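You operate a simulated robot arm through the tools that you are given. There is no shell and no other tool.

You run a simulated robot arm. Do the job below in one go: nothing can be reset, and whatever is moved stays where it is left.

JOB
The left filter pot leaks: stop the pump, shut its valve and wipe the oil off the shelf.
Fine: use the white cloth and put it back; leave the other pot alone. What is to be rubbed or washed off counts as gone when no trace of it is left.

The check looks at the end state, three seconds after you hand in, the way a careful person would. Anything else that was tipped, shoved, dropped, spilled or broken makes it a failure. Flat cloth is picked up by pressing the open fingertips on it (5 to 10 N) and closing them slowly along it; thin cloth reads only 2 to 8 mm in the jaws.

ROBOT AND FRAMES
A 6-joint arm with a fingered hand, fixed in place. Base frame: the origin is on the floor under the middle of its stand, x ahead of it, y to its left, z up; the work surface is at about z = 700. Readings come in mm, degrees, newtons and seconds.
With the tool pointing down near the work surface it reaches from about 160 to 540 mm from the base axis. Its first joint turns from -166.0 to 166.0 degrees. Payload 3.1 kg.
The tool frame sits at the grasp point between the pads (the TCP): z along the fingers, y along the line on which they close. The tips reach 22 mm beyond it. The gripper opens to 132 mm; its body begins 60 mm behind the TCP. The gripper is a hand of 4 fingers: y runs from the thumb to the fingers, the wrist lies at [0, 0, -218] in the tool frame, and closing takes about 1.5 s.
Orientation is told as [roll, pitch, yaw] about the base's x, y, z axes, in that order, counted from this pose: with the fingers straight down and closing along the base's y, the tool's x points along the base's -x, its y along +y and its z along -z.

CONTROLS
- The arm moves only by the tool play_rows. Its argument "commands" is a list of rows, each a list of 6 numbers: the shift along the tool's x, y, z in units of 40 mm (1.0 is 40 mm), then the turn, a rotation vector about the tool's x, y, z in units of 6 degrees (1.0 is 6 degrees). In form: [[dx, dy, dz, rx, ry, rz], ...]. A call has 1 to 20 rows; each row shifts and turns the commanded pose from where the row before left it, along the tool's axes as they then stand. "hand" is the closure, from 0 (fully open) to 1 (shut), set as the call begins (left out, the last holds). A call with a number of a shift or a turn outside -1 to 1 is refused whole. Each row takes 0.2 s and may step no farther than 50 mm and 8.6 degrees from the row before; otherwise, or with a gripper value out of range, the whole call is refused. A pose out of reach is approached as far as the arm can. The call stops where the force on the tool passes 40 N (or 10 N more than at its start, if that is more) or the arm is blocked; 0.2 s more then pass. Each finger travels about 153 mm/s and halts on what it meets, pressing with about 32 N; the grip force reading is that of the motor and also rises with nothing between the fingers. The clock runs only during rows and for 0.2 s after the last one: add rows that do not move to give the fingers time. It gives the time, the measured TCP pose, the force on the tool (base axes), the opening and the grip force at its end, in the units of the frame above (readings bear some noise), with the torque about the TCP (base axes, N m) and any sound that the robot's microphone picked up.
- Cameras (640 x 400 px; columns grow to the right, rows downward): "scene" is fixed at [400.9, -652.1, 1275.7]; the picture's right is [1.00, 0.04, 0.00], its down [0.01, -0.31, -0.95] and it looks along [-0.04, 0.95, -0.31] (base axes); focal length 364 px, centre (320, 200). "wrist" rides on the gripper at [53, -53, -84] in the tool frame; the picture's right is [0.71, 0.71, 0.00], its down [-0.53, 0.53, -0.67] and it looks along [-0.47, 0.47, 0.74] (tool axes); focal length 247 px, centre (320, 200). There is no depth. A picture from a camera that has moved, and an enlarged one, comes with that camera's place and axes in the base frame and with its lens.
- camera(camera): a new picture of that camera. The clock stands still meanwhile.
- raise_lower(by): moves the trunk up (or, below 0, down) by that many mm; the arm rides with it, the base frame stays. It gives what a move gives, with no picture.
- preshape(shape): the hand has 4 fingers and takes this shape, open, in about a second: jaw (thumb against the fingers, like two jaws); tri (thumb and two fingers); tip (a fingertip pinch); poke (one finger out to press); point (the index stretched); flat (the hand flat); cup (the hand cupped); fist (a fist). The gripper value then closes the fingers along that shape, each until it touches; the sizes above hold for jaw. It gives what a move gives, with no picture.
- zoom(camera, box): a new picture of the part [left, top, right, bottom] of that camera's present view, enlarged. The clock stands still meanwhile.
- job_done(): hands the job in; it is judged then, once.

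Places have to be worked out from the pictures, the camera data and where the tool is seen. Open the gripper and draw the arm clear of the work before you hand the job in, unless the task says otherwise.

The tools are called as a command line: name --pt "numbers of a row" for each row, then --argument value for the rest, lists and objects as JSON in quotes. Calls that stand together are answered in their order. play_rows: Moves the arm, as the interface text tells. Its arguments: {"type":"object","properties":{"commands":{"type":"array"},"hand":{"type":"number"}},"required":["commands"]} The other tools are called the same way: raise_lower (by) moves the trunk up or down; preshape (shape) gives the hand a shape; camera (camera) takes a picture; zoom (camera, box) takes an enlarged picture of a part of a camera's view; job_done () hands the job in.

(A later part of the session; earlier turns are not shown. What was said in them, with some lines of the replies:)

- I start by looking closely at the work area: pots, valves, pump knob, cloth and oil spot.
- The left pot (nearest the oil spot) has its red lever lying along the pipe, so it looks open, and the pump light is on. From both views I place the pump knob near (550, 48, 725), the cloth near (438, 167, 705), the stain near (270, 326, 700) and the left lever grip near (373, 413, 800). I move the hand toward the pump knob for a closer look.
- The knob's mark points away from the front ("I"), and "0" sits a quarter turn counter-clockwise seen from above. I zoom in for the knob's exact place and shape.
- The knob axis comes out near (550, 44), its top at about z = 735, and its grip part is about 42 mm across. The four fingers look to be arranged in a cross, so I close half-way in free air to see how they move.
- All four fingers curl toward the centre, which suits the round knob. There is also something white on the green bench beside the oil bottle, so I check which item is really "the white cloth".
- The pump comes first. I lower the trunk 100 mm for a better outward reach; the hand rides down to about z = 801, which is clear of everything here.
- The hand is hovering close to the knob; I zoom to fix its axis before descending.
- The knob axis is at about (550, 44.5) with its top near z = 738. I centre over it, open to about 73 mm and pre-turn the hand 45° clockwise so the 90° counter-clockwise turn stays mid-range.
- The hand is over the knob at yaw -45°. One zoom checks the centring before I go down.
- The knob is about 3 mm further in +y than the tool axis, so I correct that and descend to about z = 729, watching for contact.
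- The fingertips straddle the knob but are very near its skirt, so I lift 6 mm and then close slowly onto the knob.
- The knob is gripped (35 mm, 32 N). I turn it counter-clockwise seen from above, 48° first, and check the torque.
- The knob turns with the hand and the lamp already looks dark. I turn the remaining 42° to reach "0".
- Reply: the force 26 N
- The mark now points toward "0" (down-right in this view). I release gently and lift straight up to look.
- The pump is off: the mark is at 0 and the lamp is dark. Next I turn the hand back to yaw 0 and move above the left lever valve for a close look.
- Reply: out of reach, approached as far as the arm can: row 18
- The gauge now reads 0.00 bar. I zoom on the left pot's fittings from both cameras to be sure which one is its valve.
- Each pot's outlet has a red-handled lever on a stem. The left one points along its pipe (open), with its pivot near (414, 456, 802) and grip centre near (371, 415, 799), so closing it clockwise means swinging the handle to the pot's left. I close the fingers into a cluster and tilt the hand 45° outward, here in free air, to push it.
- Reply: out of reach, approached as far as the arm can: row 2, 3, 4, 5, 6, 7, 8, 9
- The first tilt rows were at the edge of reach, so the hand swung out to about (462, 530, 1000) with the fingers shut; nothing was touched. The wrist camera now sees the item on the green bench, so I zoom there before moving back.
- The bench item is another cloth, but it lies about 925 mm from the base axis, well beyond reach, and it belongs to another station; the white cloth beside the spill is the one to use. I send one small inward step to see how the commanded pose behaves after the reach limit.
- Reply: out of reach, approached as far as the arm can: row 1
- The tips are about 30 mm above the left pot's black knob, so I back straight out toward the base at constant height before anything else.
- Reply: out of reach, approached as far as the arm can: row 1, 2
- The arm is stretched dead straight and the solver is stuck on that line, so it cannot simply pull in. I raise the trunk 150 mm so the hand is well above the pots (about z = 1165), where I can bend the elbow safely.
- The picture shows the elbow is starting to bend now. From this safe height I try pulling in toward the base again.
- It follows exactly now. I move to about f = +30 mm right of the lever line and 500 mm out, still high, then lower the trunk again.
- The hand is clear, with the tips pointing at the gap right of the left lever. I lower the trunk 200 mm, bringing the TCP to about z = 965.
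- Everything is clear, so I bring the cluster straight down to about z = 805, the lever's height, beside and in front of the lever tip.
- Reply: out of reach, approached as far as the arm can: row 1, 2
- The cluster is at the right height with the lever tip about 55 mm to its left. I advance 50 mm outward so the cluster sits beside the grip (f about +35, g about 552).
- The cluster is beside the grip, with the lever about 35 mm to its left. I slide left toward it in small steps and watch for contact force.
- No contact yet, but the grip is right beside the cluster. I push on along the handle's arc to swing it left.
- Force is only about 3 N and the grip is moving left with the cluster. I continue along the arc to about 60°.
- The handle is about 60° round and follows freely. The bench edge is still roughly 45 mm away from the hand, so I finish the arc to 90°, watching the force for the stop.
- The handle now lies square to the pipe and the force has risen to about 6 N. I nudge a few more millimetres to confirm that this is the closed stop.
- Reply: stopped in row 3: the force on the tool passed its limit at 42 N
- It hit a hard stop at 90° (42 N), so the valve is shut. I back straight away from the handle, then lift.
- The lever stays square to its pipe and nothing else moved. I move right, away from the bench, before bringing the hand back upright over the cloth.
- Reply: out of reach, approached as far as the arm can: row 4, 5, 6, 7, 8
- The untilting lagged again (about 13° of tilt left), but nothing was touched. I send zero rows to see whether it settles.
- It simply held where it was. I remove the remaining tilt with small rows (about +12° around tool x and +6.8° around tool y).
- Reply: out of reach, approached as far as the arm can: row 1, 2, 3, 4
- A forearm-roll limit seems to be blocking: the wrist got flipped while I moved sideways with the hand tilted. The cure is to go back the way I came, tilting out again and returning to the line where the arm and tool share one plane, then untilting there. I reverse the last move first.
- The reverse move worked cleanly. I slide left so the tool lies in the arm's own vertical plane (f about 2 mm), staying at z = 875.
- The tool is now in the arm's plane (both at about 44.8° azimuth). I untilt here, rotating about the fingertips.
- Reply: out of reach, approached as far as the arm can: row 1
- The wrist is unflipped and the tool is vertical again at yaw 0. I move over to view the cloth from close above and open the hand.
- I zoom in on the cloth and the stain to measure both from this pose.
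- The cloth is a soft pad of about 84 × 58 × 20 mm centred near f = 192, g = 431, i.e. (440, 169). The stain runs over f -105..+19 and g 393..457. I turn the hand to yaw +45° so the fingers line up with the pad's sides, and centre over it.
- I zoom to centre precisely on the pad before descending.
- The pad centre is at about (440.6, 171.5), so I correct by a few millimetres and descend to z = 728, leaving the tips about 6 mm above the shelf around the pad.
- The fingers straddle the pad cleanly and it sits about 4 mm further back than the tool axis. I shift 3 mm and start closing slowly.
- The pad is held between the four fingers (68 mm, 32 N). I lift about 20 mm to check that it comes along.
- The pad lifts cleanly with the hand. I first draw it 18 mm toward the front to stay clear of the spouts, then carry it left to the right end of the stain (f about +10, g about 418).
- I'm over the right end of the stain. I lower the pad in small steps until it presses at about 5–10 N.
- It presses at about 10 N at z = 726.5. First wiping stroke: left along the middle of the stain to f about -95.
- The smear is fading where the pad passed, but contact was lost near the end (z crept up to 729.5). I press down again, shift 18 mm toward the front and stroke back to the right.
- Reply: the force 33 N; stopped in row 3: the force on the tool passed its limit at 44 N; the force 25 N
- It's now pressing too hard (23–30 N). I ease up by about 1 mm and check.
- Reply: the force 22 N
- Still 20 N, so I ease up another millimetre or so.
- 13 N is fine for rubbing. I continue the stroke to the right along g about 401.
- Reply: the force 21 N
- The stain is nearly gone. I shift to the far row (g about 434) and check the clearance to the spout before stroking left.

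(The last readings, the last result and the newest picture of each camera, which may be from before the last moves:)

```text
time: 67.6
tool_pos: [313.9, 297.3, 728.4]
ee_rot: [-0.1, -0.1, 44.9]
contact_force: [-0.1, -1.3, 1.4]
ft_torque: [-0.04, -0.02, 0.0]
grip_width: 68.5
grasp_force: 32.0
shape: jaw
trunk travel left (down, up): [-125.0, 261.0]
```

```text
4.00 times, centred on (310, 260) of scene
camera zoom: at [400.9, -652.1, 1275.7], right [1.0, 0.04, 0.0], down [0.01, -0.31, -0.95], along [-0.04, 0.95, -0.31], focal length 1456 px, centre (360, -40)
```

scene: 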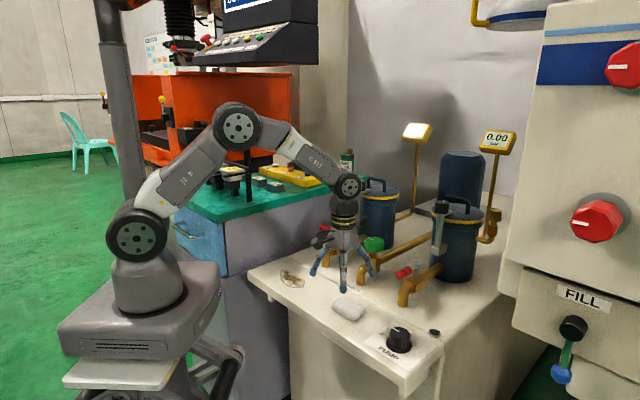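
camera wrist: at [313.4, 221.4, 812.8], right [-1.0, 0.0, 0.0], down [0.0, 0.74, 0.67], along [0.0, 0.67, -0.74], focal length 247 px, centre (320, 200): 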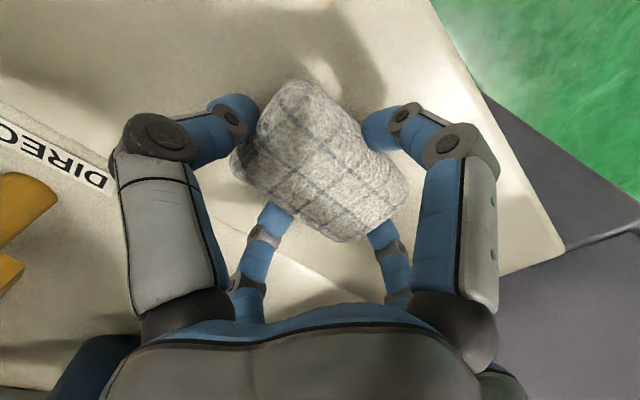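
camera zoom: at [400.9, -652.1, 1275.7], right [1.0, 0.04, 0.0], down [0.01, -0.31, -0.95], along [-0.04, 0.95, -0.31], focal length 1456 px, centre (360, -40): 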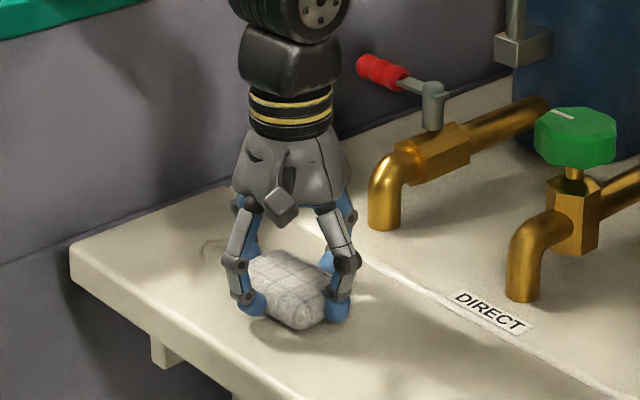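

Only a faint arc remains near f = -94, g = 430. I press down about 1.5 mm and stroke left along this row.

play_rows --pt "0 0.1 0.04 0 0 0" --pt "0 0.25 0 0 0 0" --pt "0 0.25 0 0 0 0" --pt "0 0.25 0 0 0 0" --pt "0 0.25 0 0 0 0"

play_rows --pt "0 0.25 0 0 0 0" --pt "0 0.25 0 0 0 0" --pt "0 0.25 0 0 0 0"

```text
time: 68.8
tool_pos: [281.7, 328.5, 727.1]
ee_rot: [0.0, -0.1, 44.9]
contact_force: [4.4, -3.9, 13.3]
ft_torque: [-0.14, -0.12, 0.05]
grip_width: 68.4
grasp_force: 32.0
shape: jaw
trunk travel left (down, up): [-125.0, 261.0]
```

```text
time: 69.6
tool_pos: [260.8, 349.4, 726.5]
ee_rot: [0.1, -0.1, 44.9]
contact_force: [5.0, -5.5, 16.2]
ft_torque: [-0.16, -0.12, 0.02]
grip_width: 68.4
grasp_force: 32.2
shape: jaw
trunk travel left (down, up): [-125.0, 261.0]
```

Steady contact at 13–16 N. I continue left to about f = -105.

play_rows --pt "0 0.25 0 0 0 0" --pt "0 0.25 0 0 0 0" --pt "0 0.25 0 0 0 0" --pt "0 0.25 0 0 0 0"

zoom --camera "scene" --box '[230, 210, 390, 310]'

camera --camera "wrist"

```text
time: 70.6
tool_pos: [234.0, 377.9, 725.4]
ee_rot: [0.0, -0.1, 44.9]
contact_force: [6.4, -6.8, 21.7]
ft_torque: [-0.21, -0.15, 0.02]
grip_width: 68.5
grasp_force: 31.9
shape: jaw
trunk travel left (down, up): [-125.0, 261.0]
```

```text
4.00 times, centred on (310, 260) of scene
camera zoom: at [400.9, -652.1, 1275.7], right [1.0, 0.04, 0.0], down [0.01, -0.31, -0.95], along [-0.04, 0.95, -0.31], focal length 1456 px, centre (360, -40)
```

zoom: 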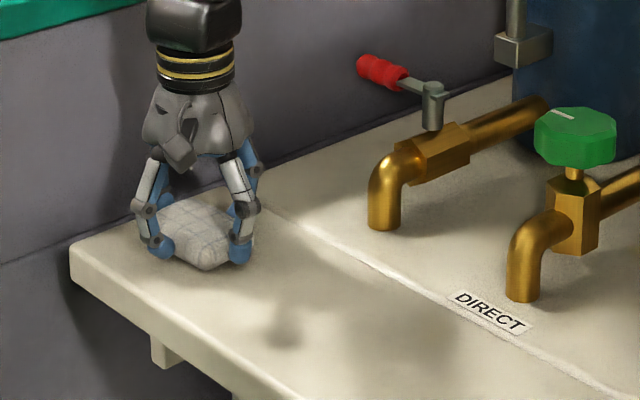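

```text
taken
camera wrist: at [233.6, 302.1, 811.7], right [-1.0, 0.0, 0.0], down [0.0, 0.74, 0.67], along [0.0, 0.67, -0.74], focal length 247 px, centre (320, 200)
```

wrist: 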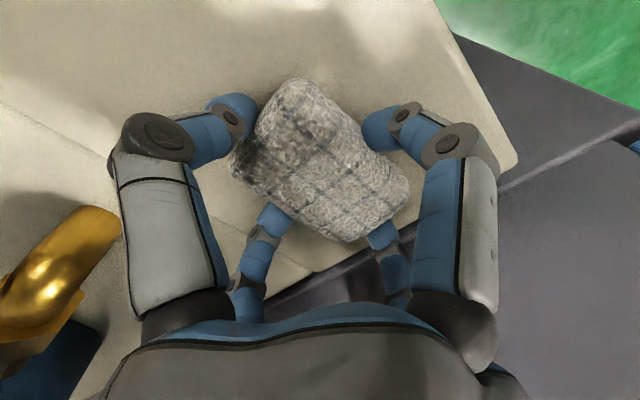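

I do one more overlapping stroke back along g about 413, easing up slightly, to leave no trace.

play_rows --pt "0.25 0 -0.02 0 0 0" --pt "0.25 0 0 0 0 0" --pt "0 -0.25 0 0 0 0" --pt "0 -0.25 0 0 0 0" --pt "0 -0.25 0 0 0 0" --pt "0 -0.25 0 0 0 0"

play_rows --pt "0 -0.25 0 0 0 0" --pt "0 -0.25 0 0 0 0" --pt "0 -0.25 0 0 0 0" --pt "0 -0.25 0 0 0 0" --pt "0 -0.25 0 0 0 0" --pt "0 -0.25 0 0 0 0" --pt "0 -0.25 0 0 0 0" --pt "0 -0.25 0 0 0 0"

```text
time: 72.0
tool_pos: [247.2, 337.0, 726.6]
ee_rot: [-0.1, -0.1, 44.9]
contact_force: [-4.6, 5.0, 12.0]
ft_torque: [0.02, 0.02, 0.0]
grip_width: 68.4
grasp_force: 31.8
shape: jaw
trunk travel left (down, up): [-125.0, 261.0]
```

```text
time: 73.8
tool_pos: [303.5, 278.2, 726.9]
ee_rot: [-0.1, -0.1, 45.1]
contact_force: [-4.1, 6.4, 19.5]
ft_torque: [0.09, 0.06, 0.01]
grip_width: 68.2
grasp_force: 32.0
shape: jaw
trunk travel left (down, up): [-125.0, 261.0]
```

I lift the pad 30 mm and move right so the wiped area can be inspected.

play_rows --pt "0 0 -0.4 0 0 0" --pt "0 0 -0.4 0 0 0" --pt "0 -0.9 0 0 0 0" --pt "0 -0.9 0 0 0 0" --pt "0 -0.9 0 0 0 0" --pt "0 0 0 0 0 0"

zoom --camera "scene" --box '[240, 250, 360, 325]'

camera --camera "wrist"

camera --camera "scene"

```text
time: 75.2
tool_pos: [381.6, 201.5, 757.7]
ee_rot: [0.0, -0.1, 44.9]
contact_force: [-0.1, 0.6, -0.6]
ft_torque: [0.02, -0.03, 0.01]
grip_width: 68.4
grasp_force: 31.9
shape: jaw
trunk travel left (down, up): [-125.0, 261.0]
```

```text
5.33 times, centred on (300, 288) of scene
camera zoom: at [400.9, -652.1, 1275.7], right [1.0, 0.04, 0.0], down [0.01, -0.31, -0.95], along [-0.04, 0.95, -0.31], focal length 1942 px, centre (427, -267)
```

zoom: 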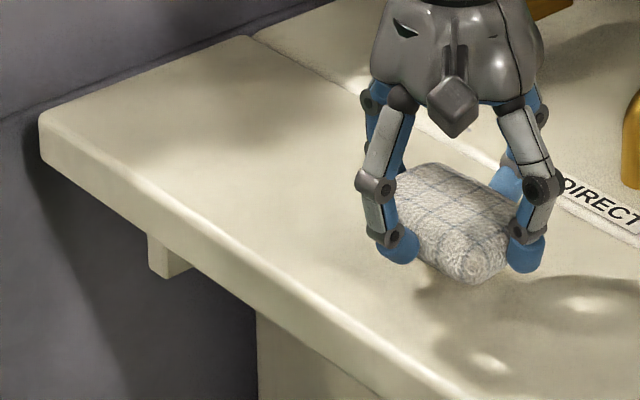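

```text
taken
camera wrist: at [381.1, 125.5, 842.9], right [-1.0, 0.0, 0.0], down [0.0, 0.74, 0.67], along [0.0, 0.67, -0.74], focal length 247 px, centre (320, 200)
```

wrist: 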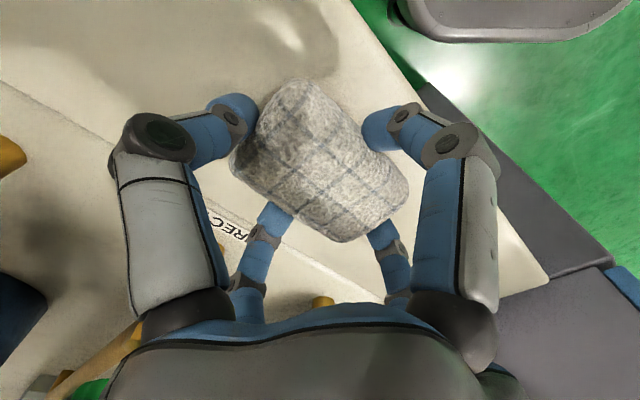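

```text
taken
```

scene: 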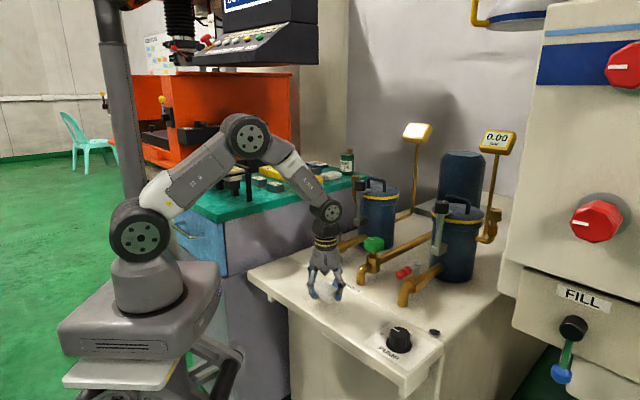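

The scene view looks clean. For certainty I raise the hand and bring the wrist camera over the wiped area for a close inspection, with the pad still in the grip.

play_rows --pt "0 0 -0.95 0 0 0" --pt "0 0 -0.95 0 0 0" --pt "0 0 -0.95 0 0 0" --pt "0 0 -0.95 0 0 0" --pt "-0.19 0.975 0 0 0 0" --pt "-0.19 0.975 0 0 0 0" --pt "-0.19 0.975 0 0 0 0" --pt "-0.19 0.975 0 0 0 0" --pt "-0.19 0.975 0 0 0 0" --pt "0 0 0 0 0 0"

camera --camera "wrist"

zoom --camera "scene" --box '[240, 250, 360, 325]'

```text
time: 77.4
tool_pos: [268.8, 371.1, 910.3]
ee_rot: [-0.1, 0.0, 45.0]
contact_force: [0.0, -1.0, -0.1]
ft_torque: [0.03, -0.02, -0.05]
grip_width: 68.3
grasp_force: 32.0
shape: jaw
trunk travel left (down, up): [-125.0, 261.0]
```

```text
taken
camera wrist: at [267.1, 294.7, 995.0], right [-1.0, 0.0, 0.0], down [0.0, 0.74, 0.67], along [0.0, 0.67, -0.74], focal length 247 px, centre (320, 200)
```

wrist: 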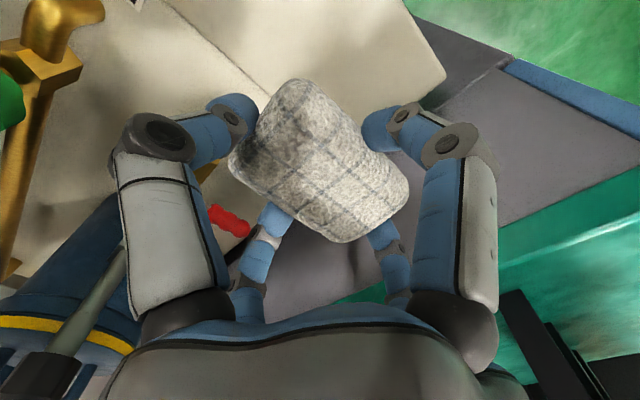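

```text
5.33 times, centred on (300, 288) of scene
camera zoom: at [400.9, -652.1, 1275.7], right [1.0, 0.04, 0.0], down [0.01, -0.31, -0.95], along [-0.04, 0.95, -0.31], focal length 1942 px, centre (427, -267)
```

zoom: 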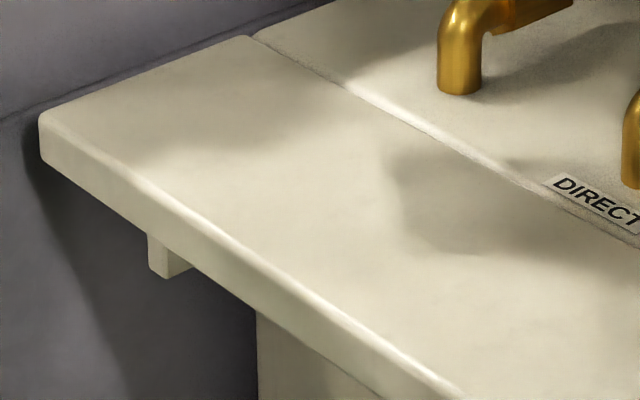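

The shelf looks clean from the scene camera. I zoom the wrist view on the same patch to double-check.

zoom --camera "wrist" --box '[200, 0, 450, 120]'

zoom --camera "scene" --box '[260, 260, 320, 300]'

```text
2.56 times, centred on (325, 60) of wrist
camera zoom: at [267.1, 294.7, 995.0], right [-1.0, 0.0, 0.0], down [0.0, 0.74, 0.67], along [0.0, 0.67, -0.74], focal length 632 px, centre (307, 558)
```

zoom: 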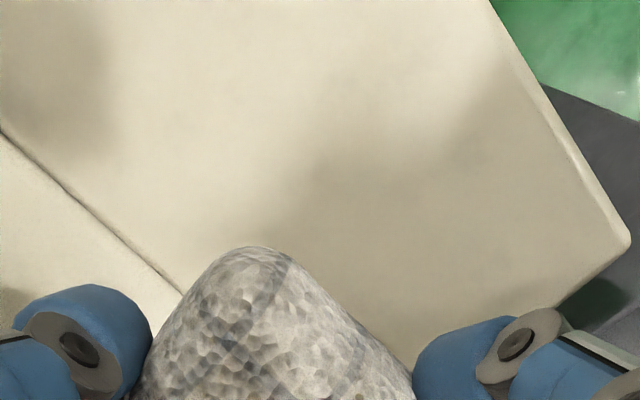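

```text
10.00 times, centred on (290, 280) of scene
camera zoom: at [400.9, -652.1, 1275.7], right [1.0, 0.04, 0.0], down [0.01, -0.31, -0.95], along [-0.04, 0.95, -0.31], focal length 3641 px, centre (620, -600)
```

zoom: 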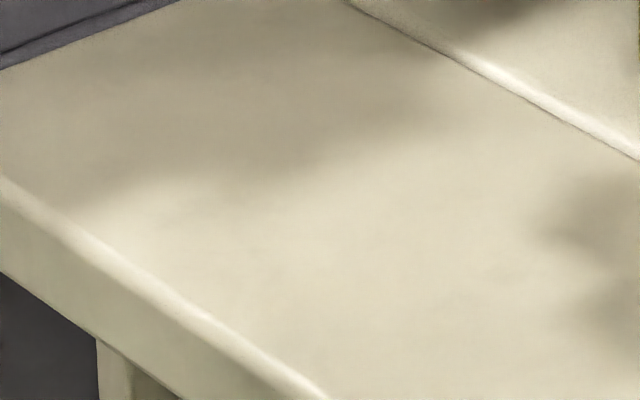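

Both views show clean shelf, with only shadows on it. As insurance I make one more full pass, so I go back down to the right end of the far row.

play_rows --pt "0.2 -0.725 0 0 0 0" --pt "0.175 -0.725 0 0 0 0" --pt "0 -0.725 0 0 0 0" --pt "0 0 0.9 0 0 0" --pt "0 0 0.9 0 0 0" --pt "0 0 0.9 0 0 0" --pt "0 0 0.8 0 0 0" --pt "0 0 0.6 0 0 0" --pt "0 0 0.2 0 0 0" --pt "0 0 0 0 0 0"

zoom --camera "scene" --box '[230, 210, 390, 310]'

```text
time: 79.6
tool_pos: [323.4, 295.3, 739.9]
ee_rot: [-0.1, 0.0, 45.0]
contact_force: [-0.3, -0.1, -1.2]
ft_torque: [-0.03, -0.02, 0.04]
grip_width: 68.5
grasp_force: 32.1
shape: jaw
trunk travel left (down, up): [-125.0, 261.0]
```

```text
4.00 times, centred on (310, 260) of scene
camera zoom: at [400.9, -652.1, 1275.7], right [1.0, 0.04, 0.0], down [0.01, -0.31, -0.95], along [-0.04, 0.95, -0.31], focal length 1456 px, centre (360, -40)
```

zoom: 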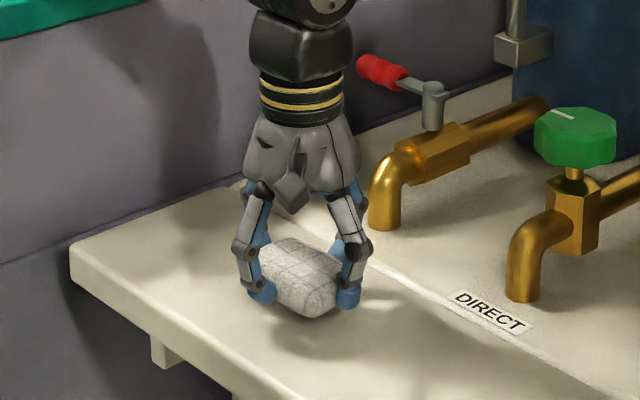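

I'm at f about 20, g about 437, z = 740. I lower to contact.

play_rows --pt "0 0 0.15 0 0 0" --pt "0 0 0.12 0 0 0" --pt "0 0 0.04 0 0 0" --pt "0 0 0 0 0 0"

```text
time: 80.6
tool_pos: [322.2, 295.9, 727.8]
ee_rot: [-0.1, 0.0, 44.9]
contact_force: [-0.3, 0.2, 2.3]
ft_torque: [-0.01, -0.04, 0.01]
grip_width: 68.4
grasp_force: 31.7
shape: jaw
trunk travel left (down, up): [-125.0, 261.0]
```

Contact is 2 N; I press slightly more and stroke left along the far row.

play_rows --pt "0 0.1 0.03 0 0 0" --pt "0 0.25 0 0 0 0" --pt "0 0.25 0 0 0 0" --pt "0 0.25 0 0 0 0" --pt "0 0.25 0 0 0 0" --pt "0 0.25 0 0 0 0"

play_rows --pt "0 0.25 0 0 0 0" --pt "0 0.25 0 0 0 0" --pt "0 0.25 0 0 0 0" --pt "0 0.25 0 0 0 0" --pt "0 0.25 0 0 0 0" --pt "0 0.25 0 0 0 0"

```text
time: 82.0
tool_pos: [283.6, 333.9, 726.9]
ee_rot: [0.0, -0.2, 44.9]
contact_force: [8.8, -8.4, 31.9]
ft_torque: [-0.28, -0.23, 0.02]
grip_width: 68.5
grasp_force: 32.2
shape: jaw
trunk travel left (down, up): [-125.0, 261.0]
```

```text
time: 83.4
tool_pos: [241.5, 375.0, 726.5]
ee_rot: [-0.1, -0.2, 44.9]
contact_force: [6.2, -6.7, 21.6]
ft_torque: [-0.15, -0.16, 0.0]
grip_width: 68.8
grasp_force: 32.1
shape: jaw
trunk travel left (down, up): [-125.0, 261.0]
```

Good contact throughout. I extend slightly left, step toward the front and stroke back right along g about 415.

play_rows --pt "0 0.25 -0.02 0 0 0" --pt "0.25 0 0 0 0 0" --pt "0.25 0 0 0 0 0" --pt "0 -0.25 0 0 0 0" --pt "0 -0.25 0 0 0 0" --pt "0 -0.25 0 0 0 0" --pt "0 -0.25 0 0 0 0"

play_rows --pt "0 -0.25 0 0 0 0" --pt "0 -0.25 0 0 0 0" --pt "0 -0.25 0 0 0 0" --pt "0 -0.25 0 0 0 0" --pt "0 -0.25 0 0 0 0" --pt "0 -0.25 0 0 0 0" --pt "0 -0.25 0 0 0 0" --pt "0 -0.25 0 0 0 0"

```text
time: 85.0
tool_pos: [248.2, 341.3, 726.2]
ee_rot: [-0.2, -0.1, 44.8]
contact_force: [-4.3, 3.5, 11.3]
ft_torque: [0.02, -0.03, -0.01]
grip_width: 68.3
grasp_force: 31.9
shape: jaw
trunk travel left (down, up): [-125.0, 261.0]
```

```text
time: 86.8
tool_pos: [306.6, 284.3, 726.7]
ee_rot: [-0.1, -0.2, 44.9]
contact_force: [-3.4, 2.7, 9.1]
ft_torque: [0.03, 0.01, -0.02]
grip_width: 68.3
grasp_force: 32.4
shape: jaw
trunk travel left (down, up): [-125.0, 261.0]
```

Contact is steady at about 10 N. The last stroke goes left along the front row (g about 398).

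play_rows --pt "0.25 0 0 0 0 0" --pt "0.2 0 0 0 0 0" --pt "0 0.25 0 0 0 0" --pt "0 0.25 0 0 0 0" --pt "0 0.25 0 0 0 0" --pt "0 0.25 0 0 0 0" --pt "0 0.25 0 0 0 0"

play_rows --pt "0 0.25 0 0 0 0" --pt "0 0.25 0 0 0 0" --pt "0 0.25 0 0 0 0" --pt "0 0.25 0 0 0 0" --pt "0 0.25 0 0 0 0" --pt "0 0.25 0 0 0 0" --pt "0 0.2 0 0 0 0"

```text
time: 88.4
tool_pos: [256.9, 309.3, 725.8]
ee_rot: [0.1, -0.2, 44.9]
contact_force: [6.7, -7.5, 22.0]
ft_torque: [-0.16, -0.21, 0.0]
grip_width: 68.6
grasp_force: 31.8
shape: jaw
trunk travel left (down, up): [-125.0, 261.0]
```

```text
time: 90.0
tool_pos: [208.1, 355.1, 726.3]
ee_rot: [0.1, -0.2, 44.9]
contact_force: [5.8, -3.9, 14.5]
ft_torque: [-0.13, -0.11, 0.05]
grip_width: 68.7
grasp_force: 32.1
shape: jaw
trunk travel left (down, up): [-125.0, 261.0]
```

The full pass is done. I lift the pad and carry it back along the front row toward its original place at (442, 173).

play_rows --pt "0 0 -0.4 0 0 0" --pt "0 0 -0.4 0 0 0" --pt "0 -0.919 0 0 0 0" --pt "0 -0.919 0 0 0 0" --pt "0 -0.919 0 0 0 0" --pt "0 -0.919 0 0 0 0" --pt "0 -0.919 0 0 0 0" --pt "0 -0.919 0 0 0 0" --pt "0 -0.919 0 0 0 0" --pt "0 -0.919 0 0 0 0" --pt "-0.47 0 0 0 0 0" --pt "-0.47 0 0 0 0 0" --pt "0 0 0 0 0 0"

camera --camera "wrist"

zoom --camera "scene" --box '[290, 250, 410, 340]'

zoom --camera "scene" --box '[240, 250, 330, 310]'

```text
time: 92.8
tool_pos: [441.8, 174.4, 758.2]
ee_rot: [-0.1, -0.1, 44.8]
contact_force: [-1.2, -0.6, -1.0]
ft_torque: [0.02, 0.06, 0.03]
grip_width: 68.7
grasp_force: 31.8
shape: jaw
trunk travel left (down, up): [-125.0, 261.0]
```

```text
taken
camera wrist: at [441.9, 98.5, 842.6], right [-1.0, 0.0, 0.0], down [0.0, 0.74, 0.67], along [0.0, 0.67, -0.74], focal length 247 px, centre (320, 200)
```

wrist: 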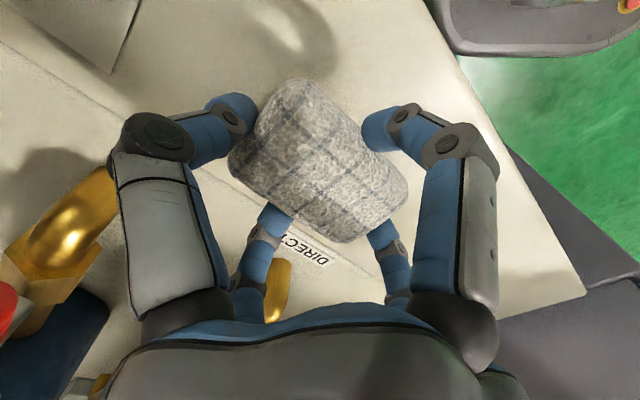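

```text
4.44 times, centred on (350, 295) of scene
camera zoom: at [400.9, -652.1, 1275.7], right [1.0, 0.04, 0.0], down [0.01, -0.31, -0.95], along [-0.04, 0.95, -0.31], focal length 1618 px, centre (187, -222)
```

zoom: 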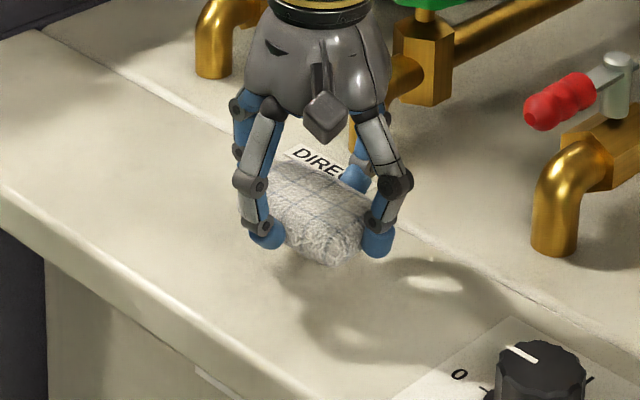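

```text
6.67 times, centred on (285, 280) of scene
camera zoom: at [400.9, -652.1, 1275.7], right [1.0, 0.04, 0.0], down [0.01, -0.31, -0.95], along [-0.04, 0.95, -0.31], focal length 2427 px, centre (553, -333)
```

zoom: 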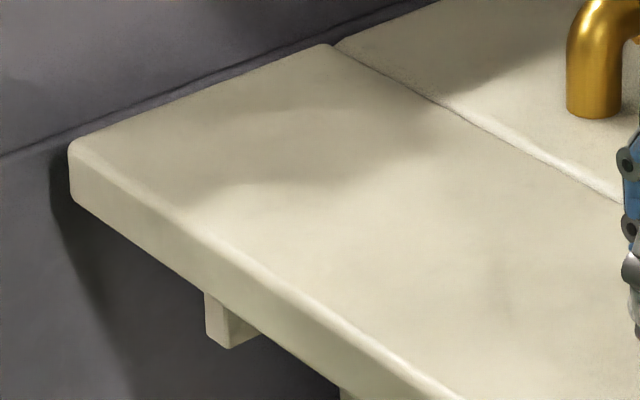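

The wiped area is clean and the pad is over its original spot. I lower it gently onto the shelf.

play_rows --pt "0 0 0.3 0 0 0" --pt "0 0 0.25 0 0 0" --pt "0 0 0.12 0 0 0" --pt "0 0 0.05 0 0 0" --pt "0 0 0 0 0 0"

```text
time: 94.0
tool_pos: [444.0, 174.0, 730.5]
ee_rot: [-0.1, -0.1, 44.9]
contact_force: [-0.1, 0.0, -0.5]
ft_torque: [0.0, 0.01, 0.0]
grip_width: 68.2
grasp_force: 32.4
shape: jaw
trunk travel left (down, up): [-125.0, 261.0]
```

No contact yet at 730.5, so I go down another millimetre or two.

play_rows --pt "0 0 0.03 0 0 0" --pt "0 0 0.02 0 0 0" --pt "0 0 0 0 0 0"

```text
time: 94.8
tool_pos: [443.5, 174.1, 728.4]
ee_rot: [-0.1, -0.1, 44.9]
contact_force: [0.1, 0.1, 0.0]
ft_torque: [0.0, -0.03, 0.01]
grip_width: 68.6
grasp_force: 32.3
shape: jaw
trunk travel left (down, up): [-125.0, 261.0]
```

play_rows --pt "0 0 0.03 0 0 0" --pt "0 0 0 0 0 0"

```text
time: 95.4
tool_pos: [443.5, 175.6, 726.9]
ee_rot: [-0.1, -0.1, 44.9]
contact_force: [0.7, -0.6, 1.5]
ft_torque: [0.01, -0.09, 0.01]
grip_width: 68.3
grasp_force: 31.7
shape: jaw
trunk travel left (down, up): [-125.0, 261.0]
```

The pad touches lightly at 1.5 N, so I open the fingers slowly and then fully clear of it.

play_rows --pt "0 0 0 0 0 0" --pt "0 0 0 0 0 0" --hand 0.4

play_rows --pt "0 0 0 0 0 0" --pt "0 0 0 0 0 0" --pt "0 0 0 0 0 0" --hand 0.2

camera --camera "wrist"

zoom --camera "scene" --box '[290, 250, 410, 340]'

```text
time: 96.0
tool_pos: [443.6, 173.2, 727.8]
ee_rot: [-0.1, -0.2, 44.9]
contact_force: [0.6, 0.5, 1.1]
ft_torque: [0.0, -0.03, -0.02]
grip_width: 81.1
grasp_force: 0.1
shape: jaw
trunk travel left (down, up): [-125.0, 261.0]
```

```text
time: 96.8
tool_pos: [443.5, 173.8, 726.8]
ee_rot: [-0.1, -0.1, 44.9]
contact_force: [0.1, 0.9, 0.0]
ft_torque: [0.04, 0.0, 0.01]
grip_width: 105.3
grasp_force: 0.1
shape: jaw
trunk travel left (down, up): [-125.0, 261.0]
```

```text
taken
camera wrist: at [442.5, 98.0, 812.0], right [-1.0, 0.0, 0.0], down [0.0, 0.74, 0.67], along [0.0, 0.67, -0.74], focal length 247 px, centre (320, 200)
```

wrist: 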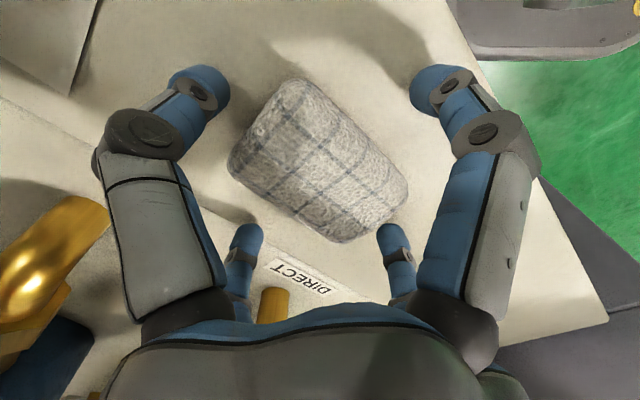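

```text
4.44 times, centred on (350, 295) of scene
camera zoom: at [400.9, -652.1, 1275.7], right [1.0, 0.04, 0.0], down [0.01, -0.31, -0.95], along [-0.04, 0.95, -0.31], focal length 1618 px, centre (187, -222)
```

zoom: 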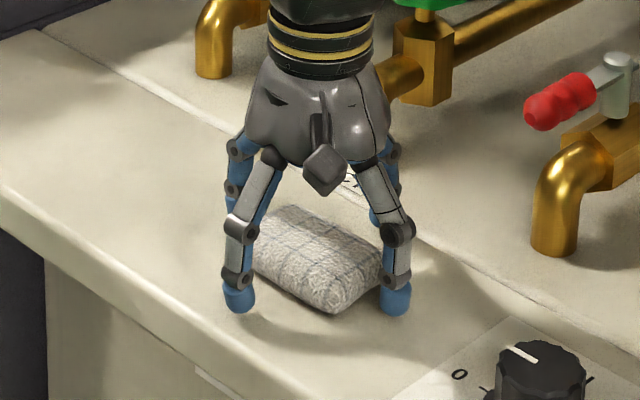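

The pad is released and lies flat in its old place. I lift the hand straight up and open fully.

play_rows --pt "0 0 -0.4 0 0 0" --pt "0 0 -0.9 0 0 0" --pt "0 0 -0.9 0 0 0" --pt "0 0 -0.9 0 0 0" --pt "0 0 -0.9 0 0 0" --pt "0 0 -0.9 0 0 0" --pt "0 0 0 0 0 0" --hand 0.2

camera --camera "wrist"

camera --camera "scene"

zoom --camera "scene" --box '[310, 280, 390, 330]'

```text
time: 98.4
tool_pos: [444.3, 174.0, 922.5]
ee_rot: [-0.1, -0.1, 45.0]
contact_force: [-0.9, -0.1, -0.2]
ft_torque: [0.01, 0.01, 0.02]
grip_width: 105.4
grasp_force: 0.0
shape: jaw
trunk travel left (down, up): [-125.0, 261.0]
```

```text
taken
camera wrist: at [442.0, 97.2, 1007.1], right [-1.0, 0.0, 0.0], down [0.0, 0.74, 0.67], along [0.0, 0.67, -0.74], focal length 247 px, centre (320, 200)
```

wrist: 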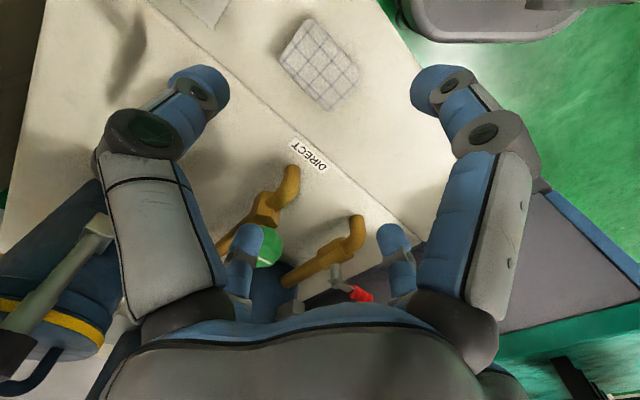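

```text
taken
```

scene: 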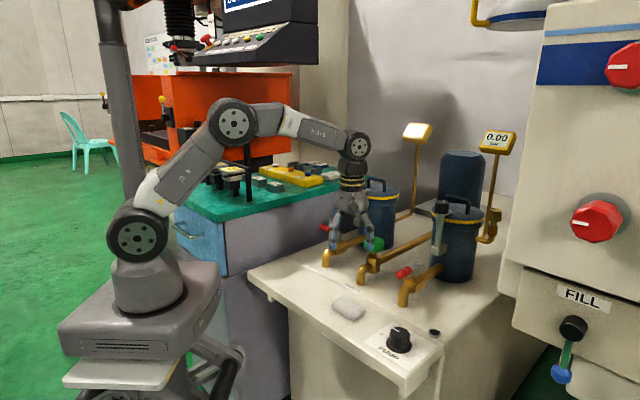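

```text
8.00 times, centred on (350, 305) of scene
camera zoom: at [400.9, -652.1, 1275.7], right [1.0, 0.04, 0.0], down [0.01, -0.31, -0.95], along [-0.04, 0.95, -0.31], focal length 2913 px, centre (80, -640)
```

zoom: 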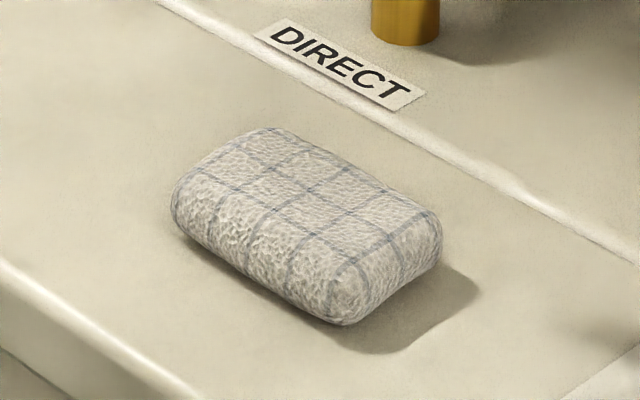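

The cloth is back exactly where it was. I turn the hand to yaw 0 and move over the wiped area for a last unobstructed inspection on the way out.

play_rows --pt "0 0 0 0 0 0.9375" --pt "0 0 0 0 0 0.9375" --pt "0 0 0 0 0 0.9375" --pt "0 0 0 0 0 0.9375" --pt "0 0 0 0 0 0.9375" --pt "0 0 0 0 0 0.9375" --pt "0 0 0 0 0 0.9375" --pt "0 0 0 0 0 0.9375" --pt "0.833 0.542 0 0 0 0" --pt "0.833 0.542 0 0 0 0" --pt "0.833 0.542 0 0 0 0" --pt "0.833 0.542 0 0 0 0" --pt "0.833 0.542 0 0 0 0" --pt "0.833 0.542 0 0 0 0" --pt "0 0 0 0 0 0" --hand 0

camera --camera "wrist"

zoom --camera "wrist" --box '[180, 20, 460, 200]'

```text
time: 101.6
tool_pos: [244.9, 305.3, 917.7]
ee_rot: [0.0, -0.1, 0.0]
contact_force: [-0.5, 0.3, 0.0]
ft_torque: [-0.03, -0.03, 0.04]
grip_width: 131.7
grasp_force: 0.0
shape: jaw
trunk travel left (down, up): [-125.0, 261.0]
```

```text
taken
camera wrist: at [191.2, 251.4, 1002.3], right [-0.71, 0.71, 0.0], down [0.53, 0.53, 0.67], along [0.47, 0.47, -0.74], focal length 247 px, centre (320, 200)
```

wrist: 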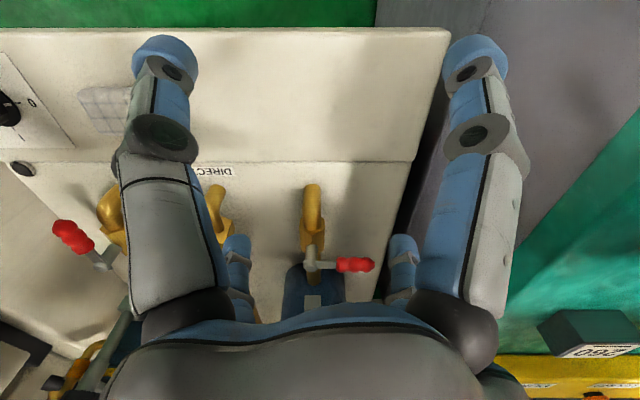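

```text
2.22 times, centred on (320, 110) of wrist
camera zoom: at [191.2, 251.4, 1002.3], right [-0.71, 0.71, 0.0], down [0.53, 0.53, 0.67], along [0.47, 0.47, -0.74], focal length 549 px, centre (320, 400)
```

zoom: 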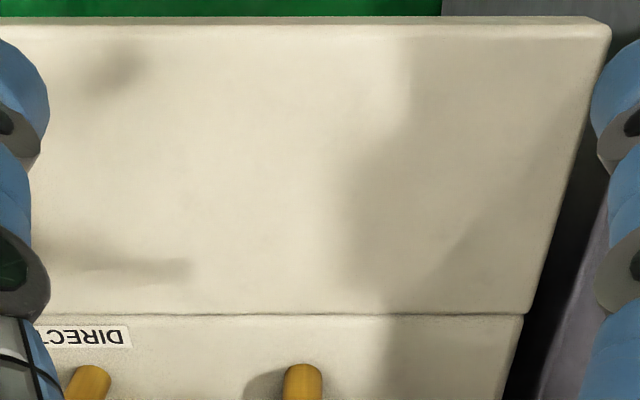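

The wiped area is spotless apart from soft shadows, and the left lever sits square across its pipe. I raise the trunk back to its starting height, which lifts the open hand well clear.

raise_lower --by 150

camera --camera "scene"

zoom --camera "scene" --box '[240, 170, 520, 390]'

camera --camera "wrist"

```text
time: 103.4
tool_pos: [244.7, 305.1, 1067.4]
ee_rot: [-0.1, -0.1, 0.0]
contact_force: [0.2, -0.8, -0.5]
ft_torque: [-0.01, -0.03, -0.01]
grip_width: 131.8
grasp_force: 0.0
shape: jaw
trunk travel left (down, up): [-275.0, 111.0]
```

```text
taken
```

scene: 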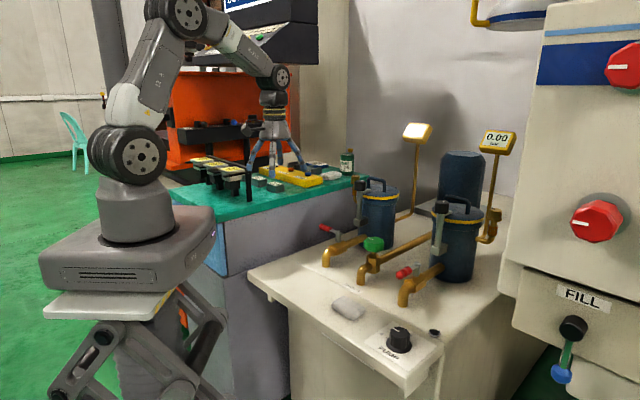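

```text
1.82 times, centred on (380, 280) of scene
camera zoom: at [400.9, -652.1, 1275.7], right [1.0, 0.04, 0.0], down [0.01, -0.31, -0.95], along [-0.04, 0.95, -0.31], focal length 662 px, centre (211, 54)
```

zoom: 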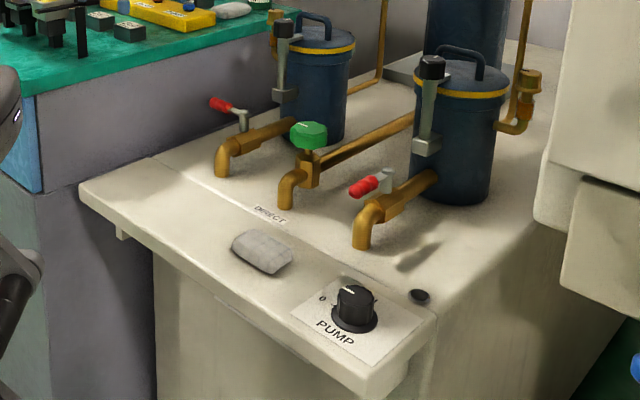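

```text
taken
camera wrist: at [191.4, 251.5, 1151.6], right [-0.71, 0.71, 0.0], down [0.53, 0.53, 0.67], along [0.47, 0.47, -0.74], focal length 247 px, centre (320, 200)
```

wrist: 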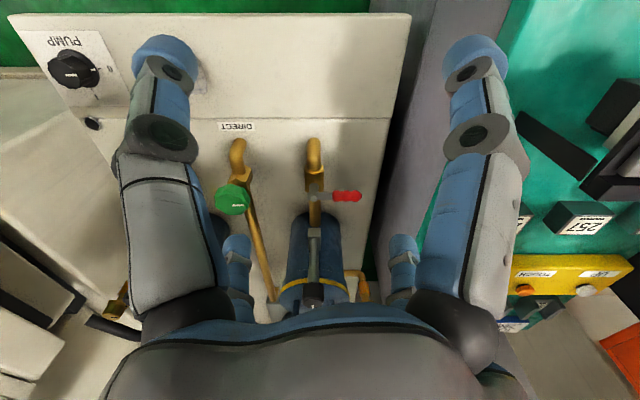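

All looks as intended. I make a last check on the pump knob and the left lever before handing in.

zoom --camera "wrist" --box '[20, 20, 140, 140]'

zoom --camera "scene" --box '[350, 300, 460, 380]'

zoom --camera "wrist" --box '[200, 110, 420, 310]'

zoom --camera "scene" --box '[240, 250, 360, 325]'

```text
3.33 times, centred on (80, 80) of wrist
camera zoom: at [191.4, 251.5, 1151.6], right [-0.71, 0.71, 0.0], down [0.53, 0.53, 0.67], along [0.47, 0.47, -0.74], focal length 823 px, centre (1120, 600)
```

zoom: 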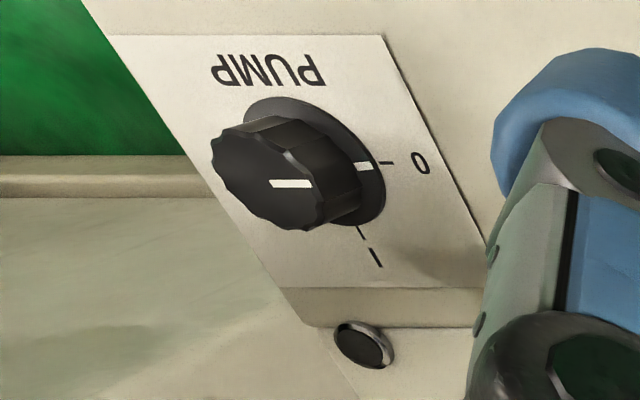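

```text
5.00 times, centred on (405, 340) of scene
camera zoom: at [400.9, -652.1, 1275.7], right [1.0, 0.04, 0.0], down [0.01, -0.31, -0.95], along [-0.04, 0.95, -0.31], focal length 1820 px, centre (-105, -500)
```

zoom: 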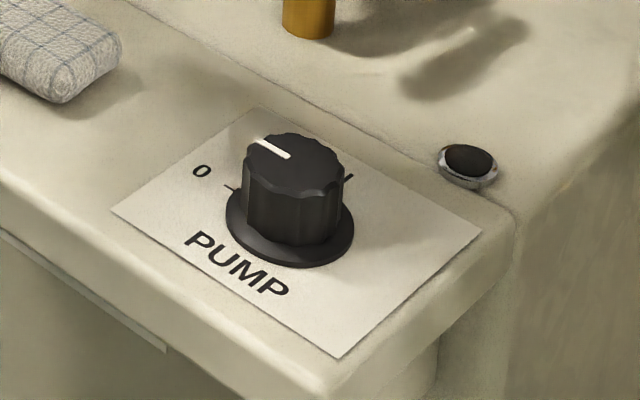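

```text
2.00 times, centred on (310, 210) of wrist
camera zoom: at [191.4, 251.5, 1151.6], right [-0.71, 0.71, 0.0], down [0.53, 0.53, 0.67], along [0.47, 0.47, -0.74], focal length 494 px, centre (340, 180)
```

zoom: 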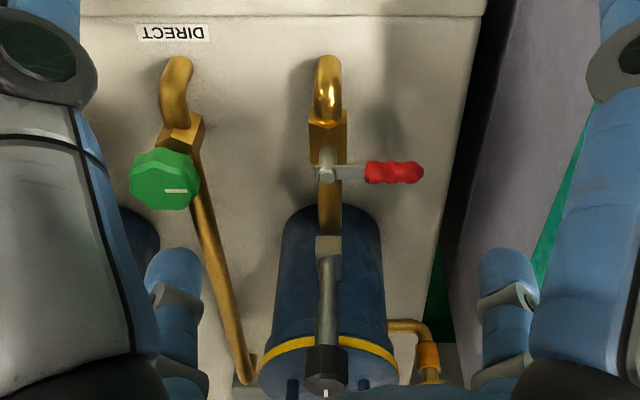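

```text
5.33 times, centred on (300, 288) of scene
camera zoom: at [400.9, -652.1, 1275.7], right [1.0, 0.04, 0.0], down [0.01, -0.31, -0.95], along [-0.04, 0.95, -0.31], focal length 1942 px, centre (427, -267)
```

zoom: 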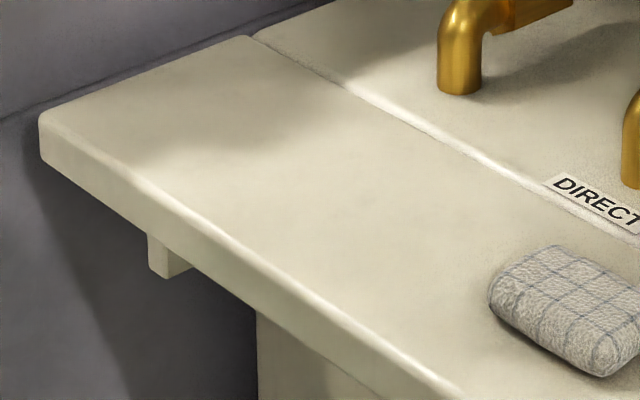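

The pump knob is at 0 with its lamp dark and the gauge at 0.00 bar. The left lever is square across its pipe, the shelf is clean, the cloth is back in place, and the open hand is well clear. I hand the job in.

job_done

```text
The job is handed in.
```

The job is done and handed in:

- **Pump:** stopped. The knob is at 0, the lamp is off and the gauge reads 0.00 bar.
- **Left pot's valve:** shut. I took this to be the red lever on its outlet pipe and swung it 90° to its hard stop, square across the pipe.
- **Oil:** wiped off. After two full passes, neither camera shows any trace on the shelf.
- **Cloth:** I used the white checked cloth from the shelf and put it back where it lay. There is a second white cloth on the green bench, but it is out of the arm's reach, so I left it.
- **Other pot:** neither it nor the DIRECT valve was touched.

Twice the arm hit its motion limits and the hand moved off its planned path. Once the fingertips were about 30 mm above the left pot's black knob, but nothing was touched. The hand is now open and well clear of the shelf.
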